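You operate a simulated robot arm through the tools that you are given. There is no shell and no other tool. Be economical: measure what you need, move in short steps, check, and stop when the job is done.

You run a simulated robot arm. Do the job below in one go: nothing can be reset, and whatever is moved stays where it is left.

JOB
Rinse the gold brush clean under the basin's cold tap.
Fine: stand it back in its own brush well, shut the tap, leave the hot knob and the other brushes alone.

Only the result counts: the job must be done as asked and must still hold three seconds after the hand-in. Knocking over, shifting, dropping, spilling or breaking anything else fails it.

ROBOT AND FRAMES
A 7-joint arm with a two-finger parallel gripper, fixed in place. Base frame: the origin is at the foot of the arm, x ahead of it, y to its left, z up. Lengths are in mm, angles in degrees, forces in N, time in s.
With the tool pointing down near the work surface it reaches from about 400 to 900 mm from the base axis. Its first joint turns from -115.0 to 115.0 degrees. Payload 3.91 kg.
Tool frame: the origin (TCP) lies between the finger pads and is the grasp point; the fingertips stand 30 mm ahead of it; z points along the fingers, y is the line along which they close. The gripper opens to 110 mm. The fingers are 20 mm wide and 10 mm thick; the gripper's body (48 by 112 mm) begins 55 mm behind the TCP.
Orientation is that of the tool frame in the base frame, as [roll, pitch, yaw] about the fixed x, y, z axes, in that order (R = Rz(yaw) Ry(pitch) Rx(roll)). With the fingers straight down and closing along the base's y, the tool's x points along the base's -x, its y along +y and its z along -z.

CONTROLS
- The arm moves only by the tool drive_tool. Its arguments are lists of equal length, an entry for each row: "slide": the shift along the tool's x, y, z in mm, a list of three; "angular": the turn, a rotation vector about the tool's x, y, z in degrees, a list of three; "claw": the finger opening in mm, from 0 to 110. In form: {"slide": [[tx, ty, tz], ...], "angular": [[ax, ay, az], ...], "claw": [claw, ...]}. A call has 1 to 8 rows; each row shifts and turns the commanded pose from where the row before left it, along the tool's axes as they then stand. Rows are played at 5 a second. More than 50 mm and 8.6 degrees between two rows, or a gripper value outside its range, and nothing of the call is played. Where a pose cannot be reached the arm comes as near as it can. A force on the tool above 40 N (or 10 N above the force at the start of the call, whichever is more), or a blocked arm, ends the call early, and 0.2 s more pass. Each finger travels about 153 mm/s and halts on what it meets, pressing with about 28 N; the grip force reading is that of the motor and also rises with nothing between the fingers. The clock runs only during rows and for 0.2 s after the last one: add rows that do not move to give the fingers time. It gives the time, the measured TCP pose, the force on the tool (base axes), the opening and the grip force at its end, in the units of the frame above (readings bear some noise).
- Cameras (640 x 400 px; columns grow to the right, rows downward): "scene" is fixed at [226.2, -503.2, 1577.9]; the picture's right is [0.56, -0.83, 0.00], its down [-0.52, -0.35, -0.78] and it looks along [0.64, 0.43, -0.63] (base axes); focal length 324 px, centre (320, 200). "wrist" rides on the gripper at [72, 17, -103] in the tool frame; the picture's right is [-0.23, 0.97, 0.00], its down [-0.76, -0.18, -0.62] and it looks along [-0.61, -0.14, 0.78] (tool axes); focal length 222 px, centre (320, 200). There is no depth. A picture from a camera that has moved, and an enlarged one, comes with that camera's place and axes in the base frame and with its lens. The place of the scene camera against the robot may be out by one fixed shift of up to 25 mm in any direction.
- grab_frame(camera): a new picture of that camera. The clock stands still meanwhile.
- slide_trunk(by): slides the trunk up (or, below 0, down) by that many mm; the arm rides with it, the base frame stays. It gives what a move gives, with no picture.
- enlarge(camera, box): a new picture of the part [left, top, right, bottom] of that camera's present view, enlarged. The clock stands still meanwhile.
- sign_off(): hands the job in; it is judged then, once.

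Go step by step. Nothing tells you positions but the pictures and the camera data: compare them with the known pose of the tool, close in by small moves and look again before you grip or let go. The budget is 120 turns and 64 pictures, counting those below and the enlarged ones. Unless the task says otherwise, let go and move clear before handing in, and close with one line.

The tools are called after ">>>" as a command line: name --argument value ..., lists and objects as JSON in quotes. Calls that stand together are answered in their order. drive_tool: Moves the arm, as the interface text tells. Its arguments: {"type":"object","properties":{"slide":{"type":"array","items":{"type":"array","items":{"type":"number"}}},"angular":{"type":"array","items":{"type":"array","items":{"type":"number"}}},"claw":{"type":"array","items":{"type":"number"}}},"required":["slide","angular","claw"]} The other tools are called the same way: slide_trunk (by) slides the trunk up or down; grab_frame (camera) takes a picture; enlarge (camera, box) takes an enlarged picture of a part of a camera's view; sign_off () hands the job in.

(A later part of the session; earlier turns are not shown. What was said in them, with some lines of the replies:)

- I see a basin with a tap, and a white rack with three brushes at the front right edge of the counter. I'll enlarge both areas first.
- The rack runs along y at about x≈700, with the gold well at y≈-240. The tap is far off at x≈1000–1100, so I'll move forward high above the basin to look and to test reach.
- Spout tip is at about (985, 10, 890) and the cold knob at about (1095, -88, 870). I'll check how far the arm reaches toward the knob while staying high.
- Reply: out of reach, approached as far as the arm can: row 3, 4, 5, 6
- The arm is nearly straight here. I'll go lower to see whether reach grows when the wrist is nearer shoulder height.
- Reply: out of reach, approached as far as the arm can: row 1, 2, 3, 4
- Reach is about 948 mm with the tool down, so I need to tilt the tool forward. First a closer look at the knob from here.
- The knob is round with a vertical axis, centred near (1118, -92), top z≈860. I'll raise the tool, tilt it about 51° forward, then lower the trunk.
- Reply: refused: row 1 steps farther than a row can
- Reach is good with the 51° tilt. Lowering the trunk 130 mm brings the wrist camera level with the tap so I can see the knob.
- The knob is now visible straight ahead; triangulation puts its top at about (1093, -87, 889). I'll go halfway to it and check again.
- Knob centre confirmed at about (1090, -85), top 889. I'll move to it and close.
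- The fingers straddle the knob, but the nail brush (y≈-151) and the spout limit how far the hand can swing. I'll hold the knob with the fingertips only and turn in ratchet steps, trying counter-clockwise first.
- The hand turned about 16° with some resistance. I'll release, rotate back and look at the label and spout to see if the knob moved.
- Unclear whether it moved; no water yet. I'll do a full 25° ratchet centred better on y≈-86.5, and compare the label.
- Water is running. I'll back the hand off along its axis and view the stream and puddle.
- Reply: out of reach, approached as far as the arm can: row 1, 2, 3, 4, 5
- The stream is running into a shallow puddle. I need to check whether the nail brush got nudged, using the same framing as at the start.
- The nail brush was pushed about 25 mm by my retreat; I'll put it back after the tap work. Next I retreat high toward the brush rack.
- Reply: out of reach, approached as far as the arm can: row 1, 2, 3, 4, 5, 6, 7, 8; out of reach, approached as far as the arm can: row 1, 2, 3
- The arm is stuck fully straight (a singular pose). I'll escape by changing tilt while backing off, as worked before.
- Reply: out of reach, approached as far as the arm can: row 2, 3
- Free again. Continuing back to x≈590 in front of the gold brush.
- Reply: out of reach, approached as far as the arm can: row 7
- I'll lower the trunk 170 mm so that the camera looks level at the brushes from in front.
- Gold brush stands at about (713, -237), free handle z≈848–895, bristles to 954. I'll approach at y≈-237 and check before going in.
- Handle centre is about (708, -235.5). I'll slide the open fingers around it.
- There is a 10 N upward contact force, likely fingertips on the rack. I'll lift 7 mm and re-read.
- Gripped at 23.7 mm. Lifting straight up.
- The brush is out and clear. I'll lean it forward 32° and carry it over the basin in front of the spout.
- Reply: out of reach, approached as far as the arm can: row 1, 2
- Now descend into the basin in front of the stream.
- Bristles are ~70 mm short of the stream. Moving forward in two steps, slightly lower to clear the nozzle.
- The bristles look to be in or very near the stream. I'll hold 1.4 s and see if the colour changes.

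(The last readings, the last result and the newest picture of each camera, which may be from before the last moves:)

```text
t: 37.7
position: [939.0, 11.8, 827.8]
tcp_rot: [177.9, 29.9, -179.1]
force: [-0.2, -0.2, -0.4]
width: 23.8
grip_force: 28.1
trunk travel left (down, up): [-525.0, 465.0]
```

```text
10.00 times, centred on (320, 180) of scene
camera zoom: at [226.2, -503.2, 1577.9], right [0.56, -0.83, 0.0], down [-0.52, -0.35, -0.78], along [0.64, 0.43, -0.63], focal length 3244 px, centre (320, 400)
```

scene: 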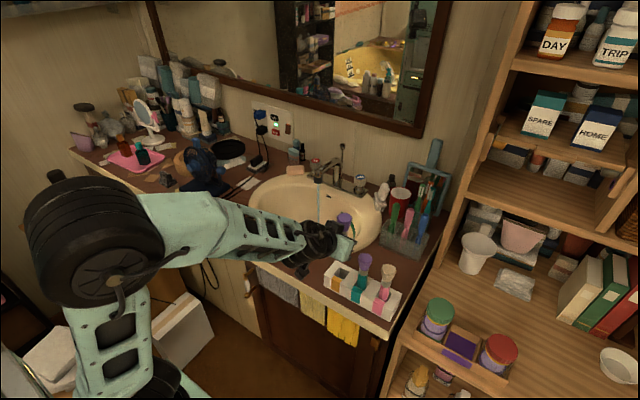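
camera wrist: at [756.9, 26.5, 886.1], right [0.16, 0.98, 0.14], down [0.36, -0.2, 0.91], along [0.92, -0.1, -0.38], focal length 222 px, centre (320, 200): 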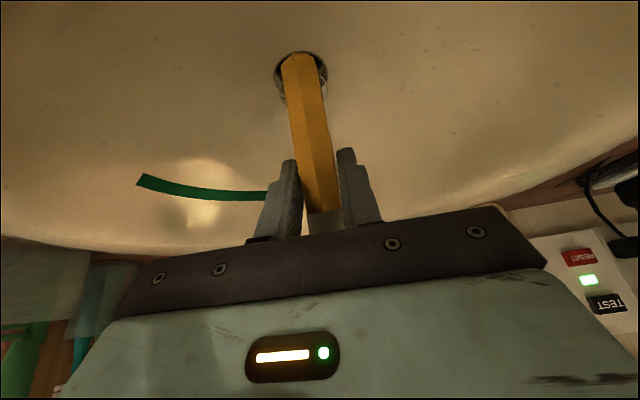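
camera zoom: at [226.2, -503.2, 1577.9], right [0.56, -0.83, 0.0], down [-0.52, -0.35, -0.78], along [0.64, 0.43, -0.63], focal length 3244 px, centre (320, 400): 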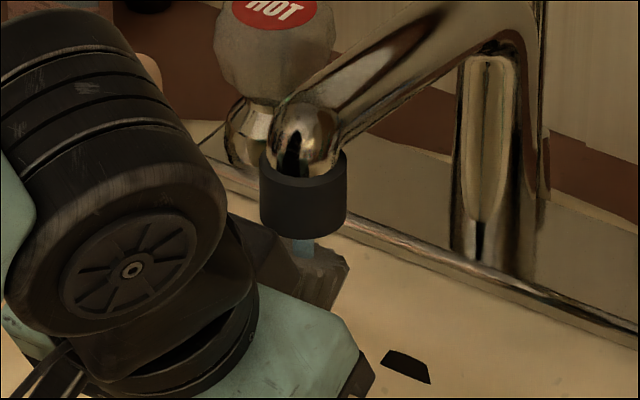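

The bristles have gone from purple to a dark wet brown. I'll rinse longer, swaying a little so all of it gets the stream.

>>> drive_tool --slide '[[0, -5, 0], [0, 0, 0], [0, 5, 0], [0, 5, 0], [0, 0, 0], [0, -5, 0], [-5, 0, 3], [0, 0, 0]]' --angular '[[0, 0, 0], [0, 0, 0], [0, 0, 0], [0, 0, 0], [0, 0, 0], [0, 0, 0], [0, 0, 0], [0, 0, 0]]' --claw '[5, 5, 5, 5, 5, 5, 5, 5]'

>>> drive_tool --slide '[[0, 0, 0], [0, 0, 0], [5, 0, -3], [0, 0, 0], [5, 0, -3], [0, 0, 0], [0, 0, 0], [0, 0, 0]]' --angular '[[0, 0, 0], [0, 0, 0], [0, 0, 0], [0, 0, 0], [0, 0, 0], [0, 0, 0], [0, 0, 0], [0, 0, 0]]' --claw '[5, 5, 5, 5, 5, 5, 5, 5]'

>>> drive_tool --slide '[[25, 0, -14], [30, 0, -17], [0, 0, 0]]' --angular '[[0, 0, 0], [0, 0, 0], [0, 0, 0]]' --claw '[5, 5, 5]'

>>> enlarge --camera "scene" --box '[270, 150, 350, 230]'

```text
t: 39.5
position: [941.9, 12.6, 824.8]
tcp_rot: [177.9, 29.9, -179.2]
force: [0.3, 0.7, -0.8]
width: 23.8
grip_force: 27.8
trunk travel left (down, up): [-525.0, 465.0]
```

```text
t: 41.3
position: [931.3, 11.6, 822.8]
tcp_rot: [177.9, 29.9, -179.1]
force: [-0.1, 0.3, -1.5]
width: 23.8
grip_force: 28.4
trunk travel left (down, up): [-525.0, 465.0]
```

```text
t: 42.1
position: [867.3, 10.3, 822.4]
tcp_rot: [177.8, 29.9, -179.2]
force: [0.9, 0.7, -1.2]
width: 23.7
grip_force: 28.1
trunk travel left (down, up): [-525.0, 465.0]
```

```text
5.00 times, centred on (310, 190) of scene
camera zoom: at [226.2, -503.2, 1577.9], right [0.56, -0.83, 0.0], down [-0.52, -0.35, -0.78], along [0.64, 0.43, -0.63], focal length 1622 px, centre (370, 250)
```

zoom: 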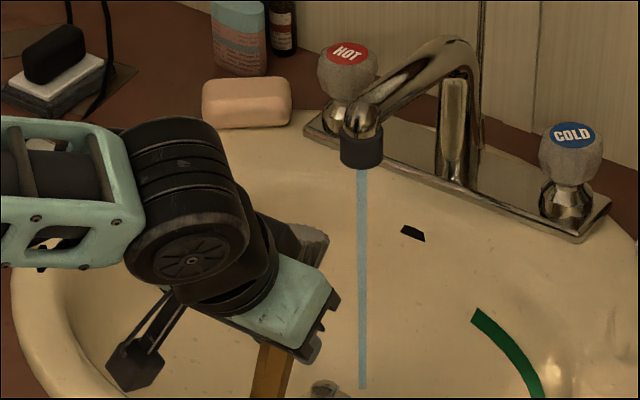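

Bristles are clean of purple. I'll raise and carry the brush back above its well.

>>> drive_tool --slide '[[-22.5, 0, -41.5], [-22.5, 0, -41.5], [-22.5, 0, -41.5], [-22.5, 0, -41.5], [0, 0, 0]]' --angular '[[0, 0, 0], [0, 0, 0], [0, 0, 0], [0, 0, 0], [0, 0, 0]]' --claw '[5, 5, 5, 5, 5]'

>>> drive_tool --slide '[[19, -35, -11], [19, -35, -11], [19, -35, -11], [19, -35, -11], [19, -35, -11], [19, -35, -11], [19, -34, -11], [0, 0, 0]]' --angular '[[0, 0, 0], [0, 0, 0], [0, 0, 0], [0, 0, 0], [0, 0, 0], [0, 0, 0], [0, 0, 0], [0, 0, 0]]' --claw '[5, 5, 5, 5, 5, 5, 5, 5]'

```text
t: 43.3
position: [862.7, 4.0, 1014.5]
tcp_rot: [177.8, 30.0, -179.0]
force: [-0.2, -0.5, 0.0]
width: 24.1
grip_force: 28.1
trunk travel left (down, up): [-525.0, 465.0]
```

```text
t: 45.1
position: [718.1, -248.1, 1003.8]
tcp_rot: [177.9, 29.9, -179.1]
force: [0.3, -0.2, -1.8]
width: 24.0
grip_force: 27.7
trunk travel left (down, up): [-525.0, 465.0]
```

>>> drive_tool --slide '[[0, 2, 0], [0, 2, 0], [0, 2, 0], [0, 0, 0]]' --angular '[[0.97, -7.33, 0.25], [0.97, -7.33, 0.25], [0.97, -7.33, 0.25], [0, 0, 0]]' --claw '[5, 5, 5, 5]'

```text
t: 46.1
position: [718.9, -241.9, 1005.0]
tcp_rot: [179.8, 51.9, 179.2]
force: [0.5, 0.7, -1.0]
width: 23.9
grip_force: 28.2
trunk travel left (down, up): [-525.0, 465.0]
```

>>> drive_tool --slide '[[22.2, 2.6, 12.2], [22.3, 2.6, 12.1], [0, 0, 0], [0, 0, 0]]' --angular '[[0, 0, 0], [0, 0, 0], [0, 0, -0.3], [0, 0, 0]]' --claw '[5, 5, 5, 5]'

>>> grab_frame --camera "wrist"

>>> enlarge --camera "scene" --box '[310, 220, 420, 330]'

```text
t: 47.1
position: [709.4, -237.2, 952.9]
tcp_rot: [-179.9, 51.8, 179.9]
force: [0.0, 0.3, -1.2]
width: 23.8
grip_force: 27.7
trunk travel left (down, up): [-525.0, 465.0]
```

```text
22 pictures are left
camera wrist: at [585.3, -219.5, 958.9], right [0.14, 0.97, 0.18], down [-0.02, -0.18, 0.98], along [0.99, -0.15, -0.01], focal length 222 px, centre (320, 200)
```

wrist: 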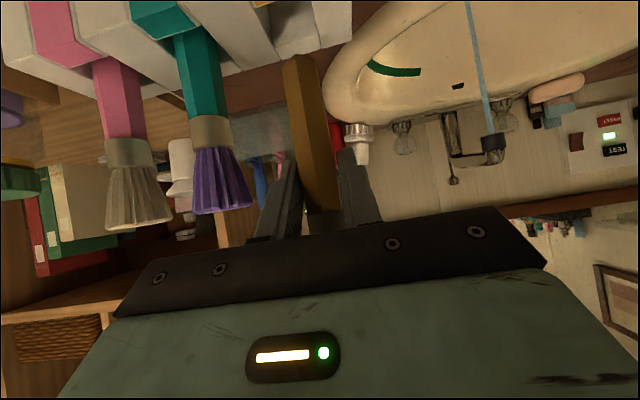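

```text
3.64 times, centred on (365, 275) of scene
camera zoom: at [226.2, -503.2, 1577.9], right [0.56, -0.83, 0.0], down [-0.52, -0.35, -0.78], along [0.64, 0.43, -0.63], focal length 1180 px, centre (156, -73)
```

zoom: 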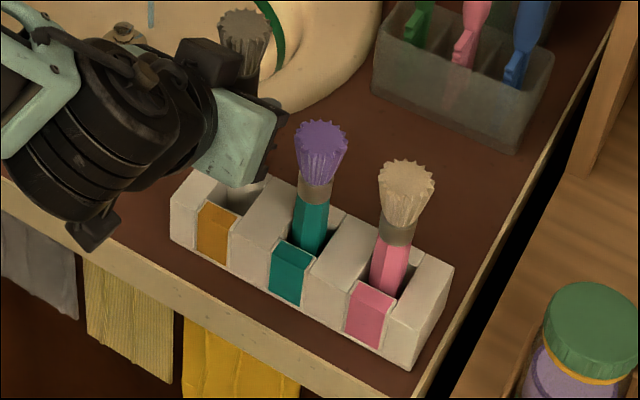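

Bristles are clean (wet tan-grey, no purple). Pose is aligned with the original grasp; I'll lower the brush into its well.

>>> drive_tool --slide '[[12.9, 0.4, 11.1], [13.4, 0, 10.5], [13.4, 0, 10.5], [10, 0, 7.8], [0, 0, 0]]' --angular '[[0, 0, 0], [0, 0, 0], [0, 0, 0], [0, 0, 0], [0, 0, 0]]' --claw '[5, 5, 5, 5, 5]'

>>> grab_frame --camera "wrist"

```text
t: 48.3
position: [710.6, -235.5, 890.8]
tcp_rot: [-179.9, 51.9, 179.8]
force: [0.6, -0.4, -1.3]
width: 23.8
grip_force: 28.2
trunk travel left (down, up): [-525.0, 465.0]
```

```text
20 pictures are left
camera wrist: at [586.5, -218.2, 895.9], right [0.14, 0.97, 0.18], down [-0.02, -0.18, 0.98], along [0.99, -0.15, -0.01], focal length 222 px, centre (320, 200)
```

wrist: 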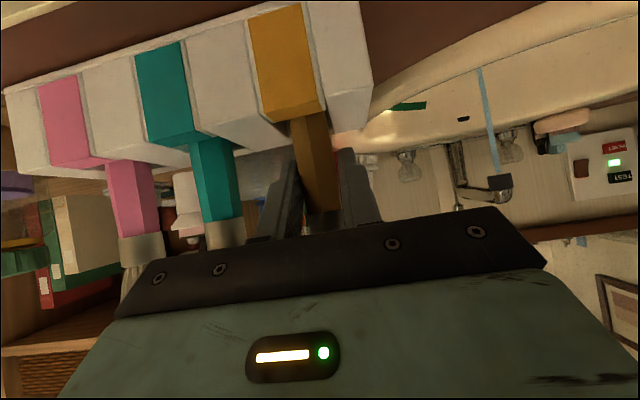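

It's inside the well with no force. I'll lower the last 5–6 mm, then release.

>>> drive_tool --slide '[[2.4, 0, 1.8], [2, 0, 1.5], [0, 0, 0]]' --angular '[[0, 0, 0], [0, 0, 0], [0, 0, 0]]' --claw '[5, 5, 5]'

```text
t: 49.1
position: [712.4, -235.1, 884.6]
tcp_rot: [-179.8, 51.8, 179.9]
force: [-0.2, 0.7, -0.7]
width: 23.6
grip_force: 27.6
trunk travel left (down, up): [-525.0, 465.0]
```

>>> drive_tool --slide '[[1, -1, 0.8], [0, 0, 0], [0, 0, 0], [0, 0, 0], [0, 0, 0]]' --angular '[[0, 0, 0], [0, 0, 0], [0, 0, 0], [0, 0, 0], [0, 0, 0]]' --claw '[5, 30, 45, 60, 60]'

>>> drive_tool --slide '[[15, 0, -22], [24, 0, -36], [24, 0, -36], [0, 0, 0]]' --angular '[[0, 0, 0], [0, 0, 0], [0, 0, 0], [0, 0, 0]]' --claw '[60, 60, 60, 60]'

>>> enlarge --camera "scene" --box '[310, 220, 420, 330]'

```text
t: 50.3
position: [712.0, -236.9, 885.4]
tcp_rot: [-180.0, 51.8, 179.8]
force: [-1.3, -0.8, 0.2]
width: 60.2
grip_force: 0.1
trunk travel left (down, up): [-525.0, 465.0]
```

```text
t: 51.3
position: [621.8, -249.6, 896.7]
tcp_rot: [-179.8, 51.8, 180.0]
force: [0.3, 0.1, -1.0]
width: 59.9
grip_force: 0.1
out of reach, approached as far as the arm can: row 3
trunk travel left (down, up): [-525.0, 465.0]
```

```text
3.64 times, centred on (365, 275) of scene
camera zoom: at [226.2, -503.2, 1577.9], right [0.56, -0.83, 0.0], down [-0.52, -0.35, -0.78], along [0.64, 0.43, -0.63], focal length 1180 px, centre (156, -73)
```

zoom: 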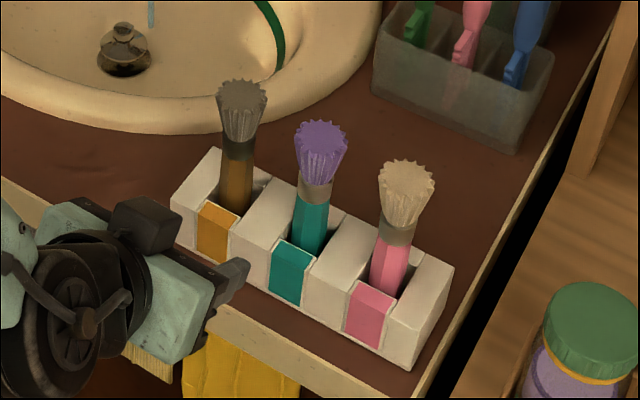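

The gold brush stands clean in its well. Next is closing the tap: raise the trunk a bit, move sideways to y≈-88 clear of the brushes, then forward.

>>> slide_trunk --by 75

>>> drive_tool --slide '[[0, 40, 0], [0, 40, 0], [-9, 40, 10], [-28, 40, 35], [-28, 2, 35], [-28, 0, 35], [-28, 0, 35], [0, 0, 0]]' --angular '[[0, 0, 0], [0, 0, 0], [0, 0, 0], [0, 0, 0], [0, 0, 0], [0, 0, 0], [0, 0, 0], [0, 0, 0]]' --claw '[70, 70, 70, 70, 70, 70, 70, 70]'

```text
t: 52.4
position: [621.6, -248.8, 971.0]
tcp_rot: [-179.9, 51.6, 179.8]
force: [0.3, 0.1, 0.6]
width: 60.2
grip_force: 0.1
trunk travel left (down, up): [-600.0, 390.0]
```

```text
refused: row 4 steps farther than a row can; nothing moved
```

>>> drive_tool --slide '[[0, 40, 0], [0, 40, 0], [0, 40, 0], [0, 40, 0], [-28, 0, 35], [-28, 0, 35], [-28, 0, 35], [-28, 0, 35]]' --angular '[[0, 0, 0], [0, 0, 0], [0, 0, 0], [0, 0, 0], [0, 0, 0], [0, 0, 0], [0, 0, 0], [0, 0, 0]]' --claw '[70, 70, 70, 70, 70, 70, 70, 70]'

>>> drive_tool --slide '[[-28, 0, 35], [-28, 0, 35], [-28, 0, 35], [-28, 0, 35], [-28, 0, 35], [0, 0, 0]]' --angular '[[0, 0, 0], [0, 0, 0], [0, 0, 0], [0, 0, 0], [0, 0, 0], [0, 0, 0]]' --claw '[70, 70, 70, 70, 70, 70]'

>>> grab_frame --camera "wrist"

```text
t: 54.2
position: [828.3, -96.4, 981.8]
tcp_rot: [179.9, 51.8, 179.9]
force: [-1.0, 0.5, 0.4]
width: 70.3
grip_force: 0.1
out of reach, approached as far as the arm can: row 1, 2, 3
trunk travel left (down, up): [-600.0, 390.0]
```

```text
t: 55.6
position: [1057.4, -97.9, 979.0]
tcp_rot: [-179.9, 51.7, 179.9]
force: [1.0, 0.3, -0.2]
width: 69.8
grip_force: 0.0
trunk travel left (down, up): [-600.0, 390.0]
```

```text
18 pictures are left
camera wrist: at [932.3, -81.0, 985.1], right [0.14, 0.97, 0.18], down [-0.02, -0.18, 0.98], along [0.99, -0.15, -0.01], focal length 222 px, centre (320, 200)
```

wrist: 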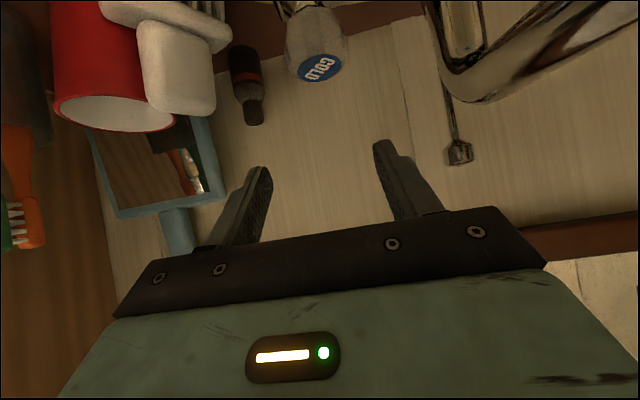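

The label now shows the knob rotated ~40°. I'll yaw 25° counter-clockwise up here and then come down over the knob.

>>> drive_tool --slide '[[0, 0, 0], [0, 0, 0], [0, 0, 0], [14.4, -2, 25.3], [14.4, -2, 25.4], [0, 0, 0]]' --angular '[[-6.5, 0, -5.2], [-6.5, 0, -5.2], [-6.5, 0, -5.2], [0, 0, 0], [0, 0, 0], [0, 0, 0]]' --claw '[70, 70, 70, 70, 70, 70]'

>>> grab_frame --camera "wrist"

```text
t: 57.0
position: [1077.5, -95.8, 928.6]
tcp_rot: [-179.8, 51.7, -155.0]
force: [0.5, -0.5, 1.3]
width: 70.2
grip_force: 0.0
trunk travel left (down, up): [-600.0, 390.0]
```

```text
17 pictures are left
camera wrist: at [957.4, -132.3, 934.4], right [-0.28, 0.94, 0.17], down [0.06, -0.17, 0.98], along [0.96, 0.29, -0.01], focal length 222 px, centre (320, 200)
```

wrist: 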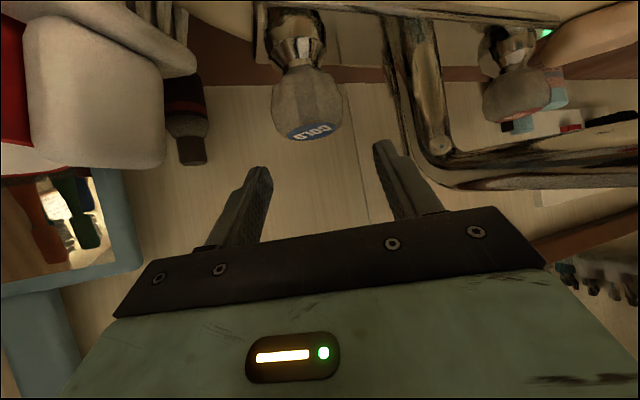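

Aligned; descend over the knob, grip, and turn clockwise 25°.

>>> drive_tool --slide '[[20, 1, 17], [19.5, 1, 16.5], [0, 0, 0], [0, 0, 0], [0, 2.1, 0], [0, 2.1, 0], [0, 2.1, 0], [0, 0, 0]]' --angular '[[0, 0, 0], [0, 0, 0], [0, 0, 0], [0, 0, 0], [6.5, 0, 5.2], [6.5, 0, 5.2], [6.5, 0, 5.2], [0, 0, 0]]' --claw '[70, 70, 30, 30, 30, 30, 30, 30]'

>>> enlarge --camera "scene" --box '[240, 130, 400, 260]'

```text
t: 58.8
position: [1074.9, -88.7, 876.3]
tcp_rot: [-179.9, 51.7, 179.6]
force: [14.8, -13.0, 1.1]
width: 45.4
grip_force: 44.4
trunk travel left (down, up): [-600.0, 390.0]
```

```text
3.08 times, centred on (320, 195) of scene
camera zoom: at [226.2, -503.2, 1577.9], right [0.56, -0.83, 0.0], down [-0.52, -0.35, -0.78], along [0.64, 0.43, -0.63], focal length 998 px, centre (320, 215)
```

zoom: 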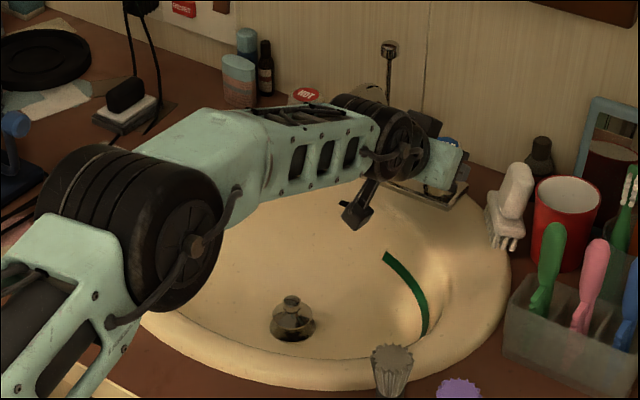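

The stream is gone. For a full shut-off I'll do one more 16° clockwise ratchet to get back to the starting angle.

>>> drive_tool --slide '[[0, 0, 0], [0, -2.1, 0], [0, -2.1, 0], [0, 0, 0], [0, 0, 0], [0, 2.1, 0], [0, 2.1, 0], [0, 0, 0]]' --angular '[[0, 0, 0], [-6.3, 0, -5.1], [-6.3, 0, -5.1], [0, 0, 0], [0, 0, 0], [6.3, 0, 5.1], [6.3, 0, 5.1], [0, 0, 0]]' --claw '[70, 70, 70, 30, 30, 30, 30, 30]'

```text
t: 60.6
position: [1074.8, -88.2, 875.8]
tcp_rot: [-180.0, 51.7, 179.7]
force: [4.0, -15.8, -1.3]
width: 46.3
grip_force: 44.9
trunk travel left (down, up): [-600.0, 390.0]
```

>>> drive_tool --slide '[[0, 0, 0], [0, 0, 0], [-31, 0, -25], [-31, 0, -25], [0, 0, 0]]' --angular '[[0, 0, 0], [0, 0, 0], [0, 0, 0], [0, 0, 0], [0, 0, 0]]' --claw '[70, 70, 70, 70, 70]'

>>> grab_frame --camera "wrist"

>>> enlarge --camera "scene" --box '[240, 130, 400, 260]'

```text
t: 61.8
position: [1073.1, -87.0, 955.5]
tcp_rot: [-179.9, 51.7, 179.9]
force: [-0.3, -1.1, -0.8]
width: 70.0
grip_force: 0.1
trunk travel left (down, up): [-600.0, 390.0]
```

```text
15 pictures are left
camera wrist: at [948.7, -70.3, 961.5], right [0.14, 0.97, 0.18], down [-0.02, -0.18, 0.98], along [0.99, -0.14, -0.01], focal length 222 px, centre (320, 200)
```

wrist: 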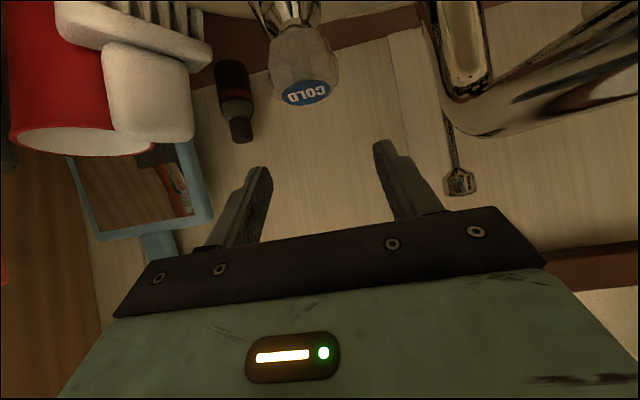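

```text
3.08 times, centred on (320, 195) of scene
camera zoom: at [226.2, -503.2, 1577.9], right [0.56, -0.83, 0.0], down [-0.52, -0.35, -0.78], along [0.64, 0.43, -0.63], focal length 998 px, centre (320, 215)
```

zoom: 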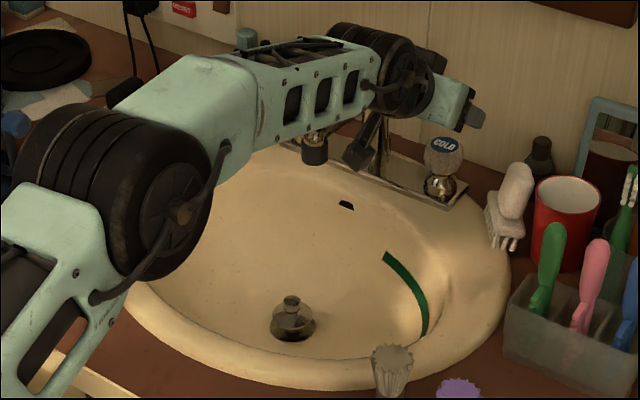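

Tap is shut and the knob is back to its original angle. Now the nail brush I nudged: I'll look closely to plan putting it back (about 16 mm forward and 8 mm left, ~10° turn).

>>> enlarge --camera "scene" --box '[345, 170, 405, 215]'

>>> drive_tool --slide '[[0, -40, 0], [10, -30, -12], [0, 0, 0]]' --angular '[[0, 0, 0], [0, 0, 0], [0, 0, 0]]' --claw '[90, 90, 90]'

>>> grab_frame --camera "wrist"

```text
8.89 times, centred on (375, 192) of scene
camera zoom: at [226.2, -503.2, 1577.9], right [0.56, -0.83, 0.0], down [-0.52, -0.35, -0.78], along [0.64, 0.43, -0.63], focal length 2884 px, centre (-169, 267)
```

zoom: 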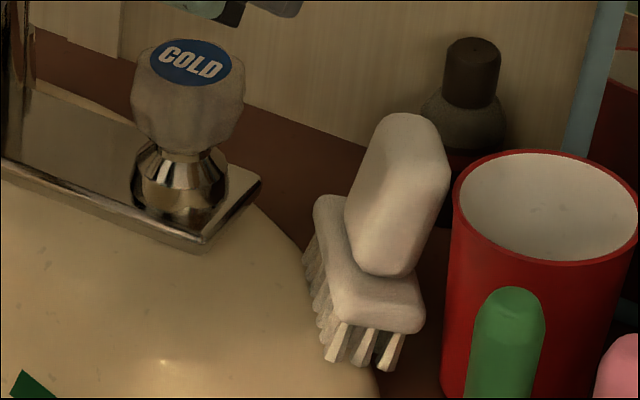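

```text
t: 62.6
position: [1057.2, -155.3, 957.7]
tcp_rot: [-179.9, 51.7, 179.9]
force: [0.3, 0.1, -0.7]
width: 89.9
grip_force: 0.1
trunk travel left (down, up): [-600.0, 390.0]
```

```text
12 pictures are left
camera wrist: at [932.3, -138.8, 962.7], right [0.14, 0.97, 0.18], down [-0.02, -0.18, 0.98], along [0.99, -0.14, -0.01], focal length 222 px, centre (320, 200)
```

wrist: 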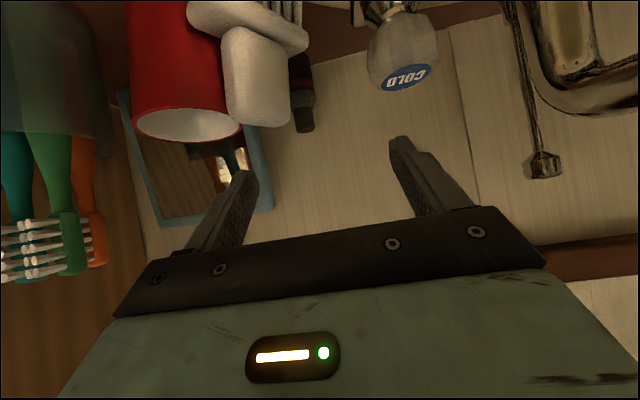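

The brush was displaced roughly (+16, -14) mm and turned ~12° clockwise, next to the red cup. I'll line up square to its handle from the front-left (yaw about -43°) and look straight at it.

>>> drive_tool --slide '[[38.8, 17, -8.8], [0, 0, 0], [0, 0, 0], [0, 0, 0], [0, 0, 0], [0, 0, 0], [0, 0, 0]]' --angular '[[0, 0, 0], [6.6, 0, 5.25], [6.6, 0, 5.25], [6.6, 0, 5.25], [6.6, 0, 5.25], [6.6, 0, 5.25], [0, 0, 0]]' --claw '[75, 75, 75, 75, 75, 75, 75]'

>>> grab_frame --camera "wrist"

```text
t: 64.2
position: [1027.3, -136.4, 931.1]
tcp_rot: [179.8, 51.7, 137.5]
force: [-0.2, -0.2, -0.2]
width: 74.9
grip_force: 0.0
trunk travel left (down, up): [-600.0, 390.0]
```

```text
11 pictures are left
camera wrist: at [946.2, -39.7, 936.9], right [0.76, 0.62, 0.18], down [-0.13, -0.12, 0.98], along [0.64, -0.77, -0.01], focal length 222 px, centre (320, 200)
```

wrist: 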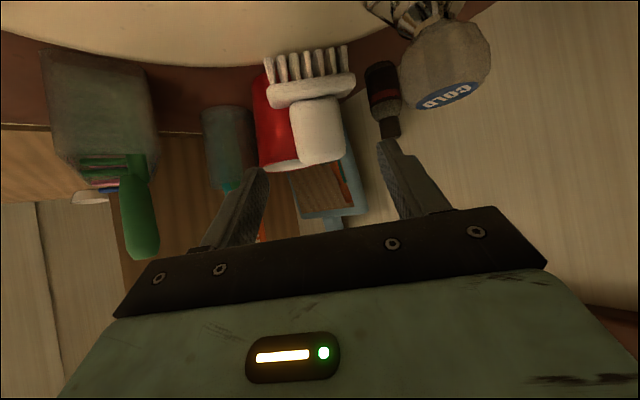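

I see it face-on: the long axis is about 40° now (originally ~60°), with the handle front at about (1076, -186). I'll square up a few more degrees and approach, staying clear of the cup.

>>> drive_tool --slide '[[0, 0, 0], [-3.2, 3, 16], [-3.2, 2.8, 16], [0, 0, 0]]' --angular '[[5.9, 0, 4.65], [0, 0, 0], [0, 0, 0], [0, 0, 0]]' --claw '[64, 64, 64, 64]'

>>> grab_frame --camera "wrist"

```text
t: 65.2
position: [1040.7, -156.5, 914.3]
tcp_rot: [179.8, 51.8, 130.0]
force: [0.0, 1.0, -0.4]
width: 64.0
grip_force: 0.0
out of reach, approached as far as the arm can: row 3
trunk travel left (down, up): [-600.0, 390.0]
```

```text
10 pictures are left
camera wrist: at [974.2, -50.0, 920.5], right [0.84, 0.52, 0.18], down [-0.15, -0.1, 0.98], along [0.53, -0.85, -0.01], focal length 222 px, centre (320, 200)
```

wrist: 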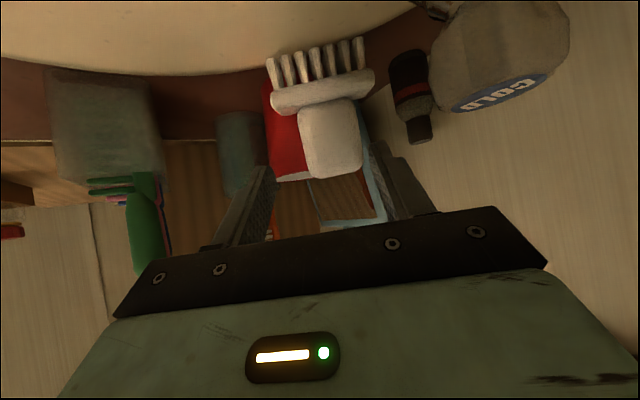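

The handle sits between the fingers, slightly right of centre. I'll shift 5 mm right, advance ~11 mm and check with a picture.

>>> drive_tool --slide '[[0, 5, 0], [-0.5, 1, 13.6], [0, 0, 0]]' --angular '[[0, 0, 0], [0, 0, 0], [0, 0, 0]]' --claw '[64, 64, 64]'

>>> grab_frame --camera "wrist"

```text
t: 66.0
position: [1042.9, -163.3, 903.6]
tcp_rot: [179.8, 51.6, 130.0]
force: [-0.2, 0.3, 1.2]
width: 64.0
grip_force: 0.1
out of reach, approached as far as the arm can: row 1, 2
trunk travel left (down, up): [-600.0, 390.0]
```

```text
9 pictures are left
camera wrist: at [975.9, -54.7, 909.9], right [0.84, 0.52, 0.18], down [-0.15, -0.1, 0.98], along [0.53, -0.85, -0.01], focal length 222 px, centre (320, 200)
```

wrist: 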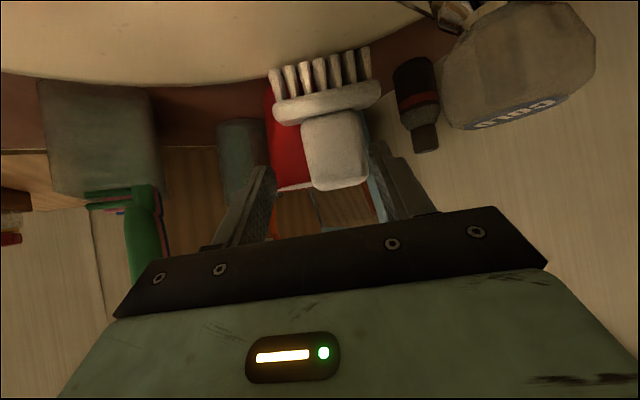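

The arm is at its reach limit in that direction; tilting the tool another 8° gives more room. Then shift right 8 mm and advance.

>>> drive_tool --slide '[[0, 0, 0], [0, 8, 0], [-5, 0, 8.7], [0, 0, 0]]' --angular '[[0, -8.5, 0], [0, 0, 0], [0, 0, 0], [0, 0, 0]]' --claw '[64, 64, 64, 64]'

>>> grab_frame --camera "wrist"

```text
t: 67.0
position: [1051.3, -162.4, 903.8]
tcp_rot: [179.8, 60.2, 129.9]
force: [-0.6, 0.1, 0.3]
width: 63.8
grip_force: 0.2
out of reach, approached as far as the arm can: row 3
trunk travel left (down, up): [-600.0, 390.0]
```

```text
8 pictures are left
camera wrist: at [985.5, -56.3, 891.3], right [0.82, 0.54, 0.2], down [-0.24, 0.01, 0.97], along [0.52, -0.84, 0.14], focal length 222 px, centre (320, 200)
```

wrist: 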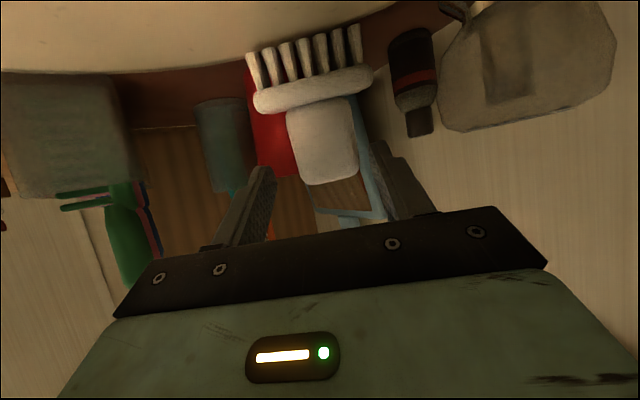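

Now centred, and the fingertips overlap the front ~11 mm of the handle. Closing gently.

>>> drive_tool --slide '[[0, 0, 0], [0, 0, 0], [0, 0, 0], [0, 0, 0]]' --angular '[[0, 0, 0], [0, 0, 0], [0, 0, 0], [0, 0, 0]]' --claw '[54, 48, 34, 34]'

>>> grab_frame --camera "wrist"

```text
t: 68.0
position: [1053.0, -163.4, 904.5]
tcp_rot: [179.7, 60.2, 129.9]
force: [1.2, 1.0, 2.4]
width: 44.8
grip_force: 28.1
trunk travel left (down, up): [-600.0, 390.0]
```

```text
7 pictures are left
camera wrist: at [985.5, -56.4, 891.5], right [0.82, 0.54, 0.2], down [-0.24, 0.01, 0.97], along [0.52, -0.84, 0.14], focal length 222 px, centre (320, 200)
```

wrist: 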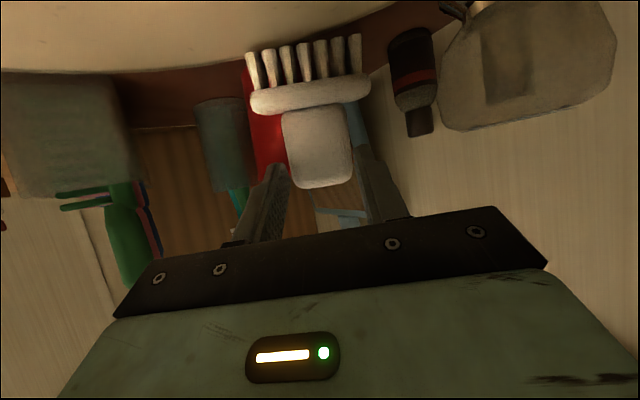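

Gripped (44.8 mm). I'll lift 3 mm, move it back about (-20, +7) with a 17° counter-clockwise turn, and set it down.

>>> drive_tool --slide '[[-2.6, 0, -1.5], [4.5, -5.4, -7.9], [4.5, -5.4, -7.9], [0, 0, 0], [0, 0, 0], [0, 0, 0]]' --angular '[[0, 0, 0], [0, 0, 0], [0, 0, 0], [-7.4, 0, -4.2], [-7.4, 0, -4.2], [0, 0, 0]]' --claw '[34, 34, 34, 34, 34, 34]'

>>> enlarge --camera "scene" --box '[290, 140, 410, 210]'

```text
t: 69.4
position: [1033.1, -156.3, 907.6]
tcp_rot: [179.7, 60.2, 146.9]
force: [0.5, 0.0, -1.2]
width: 44.4
grip_force: 28.2
trunk travel left (down, up): [-600.0, 390.0]
```

```text
5.33 times, centred on (350, 175) of scene
camera zoom: at [226.2, -503.2, 1577.9], right [0.56, -0.83, 0.0], down [-0.52, -0.35, -0.78], along [0.64, 0.43, -0.63], focal length 1730 px, centre (160, 333)
```

zoom: 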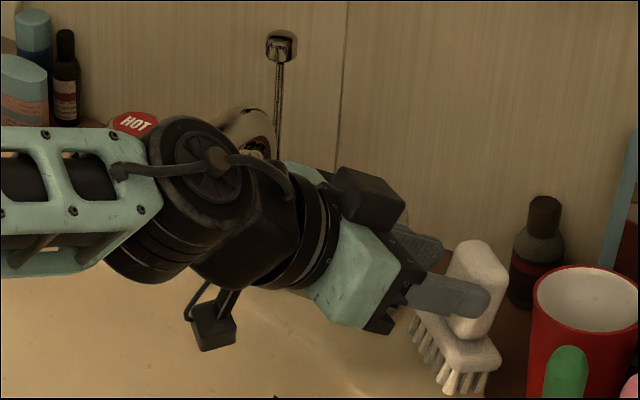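

It's close to the original outline, leaning slightly in the grip. Lowering to the counter before release.

>>> drive_tool --slide '[[1.7, 0, 1], [1.7, 0, 1], [0, 0, 0]]' --angular '[[0, 0, 0], [0, 0, 0], [0, 0, 0]]' --claw '[34, 34, 34]'

```text
t: 70.2
position: [1031.9, -157.6, 905.2]
tcp_rot: [179.5, 60.3, 146.7]
force: [-0.8, 1.1, 6.7]
width: 44.7
grip_force: 27.6
trunk travel left (down, up): [-600.0, 390.0]
```

Light contact. I'll tip it upright by ~6° with a small compensating lowering, then release slowly.

>>> drive_tool --slide '[[0, 0, 0], [1.5, 0, 0.8], [0, 0, 0]]' --angular '[[0, -6, 0], [0, 0, 0], [0, 0, 0]]' --claw '[34, 34, 34]'

>>> enlarge --camera "scene" --box '[290, 140, 410, 210]'

```text
t: 71.0
position: [1032.2, -158.2, 902.2]
tcp_rot: [179.5, 66.3, 146.6]
force: [0.5, 0.1, -1.2]
width: 44.3
grip_force: 27.9
trunk travel left (down, up): [-600.0, 390.0]
```

```text
5.33 times, centred on (350, 175) of scene
camera zoom: at [226.2, -503.2, 1577.9], right [0.56, -0.83, 0.0], down [-0.52, -0.35, -0.78], along [0.64, 0.43, -0.63], focal length 1730 px, centre (160, 333)
```

zoom: 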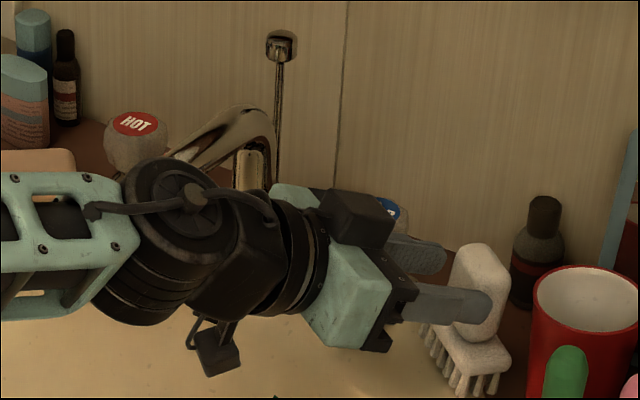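

Within ~6 mm of its original outline. Small correction, then lower to contact.

>>> drive_tool --slide '[[2.3, 2.3, -5.2], [1.4, 0, 0.6], [1.4, 0, 0.6], [0, 0, 0]]' --angular '[[0, 0, 0], [0, 0, 0], [0, 0, 0], [0, 0, 0]]' --claw '[34, 34, 34, 34]'

```text
t: 72.0
position: [1028.9, -152.0, 900.7]
tcp_rot: [179.6, 66.3, 146.8]
force: [-0.6, -2.2, 5.4]
width: 44.4
grip_force: 28.5
trunk travel left (down, up): [-600.0, 390.0]
```

Touching down (5 N). Opening slowly and backing out along the tool axis.

>>> drive_tool --slide '[[0, 0, 0], [0, 0, 0], [0, 0, 0], [0, 0, 0], [0, 0, 0]]' --angular '[[0, 0, 0], [0, 0, 0], [0, 0, 0], [0, 0, 0], [0, 0, 0]]' --claw '[46, 49, 54, 62, 62]'

>>> drive_tool --slide '[[0, 0, -20], [0, 0, -25], [-5, 0, -25], [-20, 0, -35], [-20, 0, -35], [0, 0, 0]]' --angular '[[0, 0, 0], [0, 0, 0], [0, 0, 0], [0, 0, 0], [0, 0, 0], [0, 0, 0]]' --claw '[62, 62, 62, 62, 62, 62]'

>>> enlarge --camera "scene" --box '[240, 130, 400, 260]'

```text
t: 73.2
position: [1029.3, -149.6, 900.7]
tcp_rot: [179.5, 66.2, 146.8]
force: [0.0, 0.0, 0.5]
width: 62.2
grip_force: 0.1
trunk travel left (down, up): [-600.0, 390.0]
```

```text
t: 74.6
position: [937.3, -92.2, 994.8]
tcp_rot: [179.6, 66.3, 146.8]
force: [-0.3, 0.1, 0.1]
width: 62.3
grip_force: 0.0
trunk travel left (down, up): [-600.0, 390.0]
```

```text
3.08 times, centred on (320, 195) of scene
camera zoom: at [226.2, -503.2, 1577.9], right [0.56, -0.83, 0.0], down [-0.52, -0.35, -0.78], along [0.64, 0.43, -0.63], focal length 998 px, centre (320, 215)
```

zoom: 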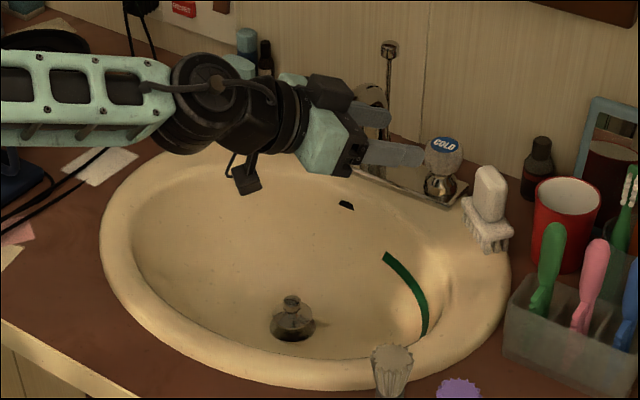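

The nail brush stands upright within about 5 mm of its original place. I'll lift clear and take a final check of everything.

>>> drive_tool --slide '[[-36, 0, -16], [-36, 0, -16], [-20, 0, -40], [0, 0, -45], [0, 0, -45], [0, 0, 0], [0, 0, 0]]' --angular '[[0, 0, 0], [0, 0, 0], [0, 0, 0], [0, 0, 0], [0, 0, 0], [0, 0, 0], [0, 0, 0]]' --claw '[62, 62, 62, 62, 62, 62, 62]'

>>> enlarge --camera "scene" --box '[240, 130, 440, 330]'

>>> enlarge --camera "scene" --box '[290, 140, 410, 210]'

```text
t: 76.2
position: [842.8, -32.3, 1145.0]
tcp_rot: [179.5, 66.2, 146.7]
force: [0.4, 0.3, 0.1]
width: 61.9
grip_force: 0.1
trunk travel left (down, up): [-600.0, 390.0]
```

```text
2.00 times, centred on (340, 230) of scene
camera zoom: at [226.2, -503.2, 1577.9], right [0.56, -0.83, 0.0], down [-0.52, -0.35, -0.78], along [0.64, 0.43, -0.63], focal length 649 px, centre (280, 140)
```

zoom: 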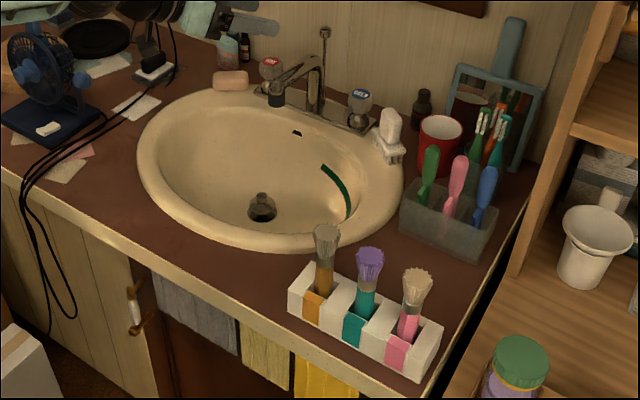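

```text
5.33 times, centred on (350, 175) of scene
camera zoom: at [226.2, -503.2, 1577.9], right [0.56, -0.83, 0.0], down [-0.52, -0.35, -0.78], along [0.64, 0.43, -0.63], focal length 1730 px, centre (160, 333)
```

zoom: 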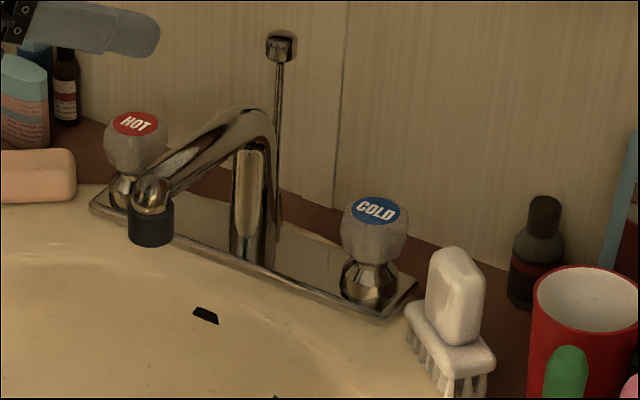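

The tap is dry, the clean gold brush is in its own well, and the nail brush is standing about 7 mm from its first spot. Everything else looks in place and the arm is clear, so I'm handing in.

>>> sign_off

```text
The job is handed in.
```

The gold brush is rinsed clean and back in its own well, the cold tap is shut, and the hot knob and other brushes were not touched; while backing away from the tap I pushed the nail brush beside it about 25 mm, then set it back upright about 7 mm from where it started.
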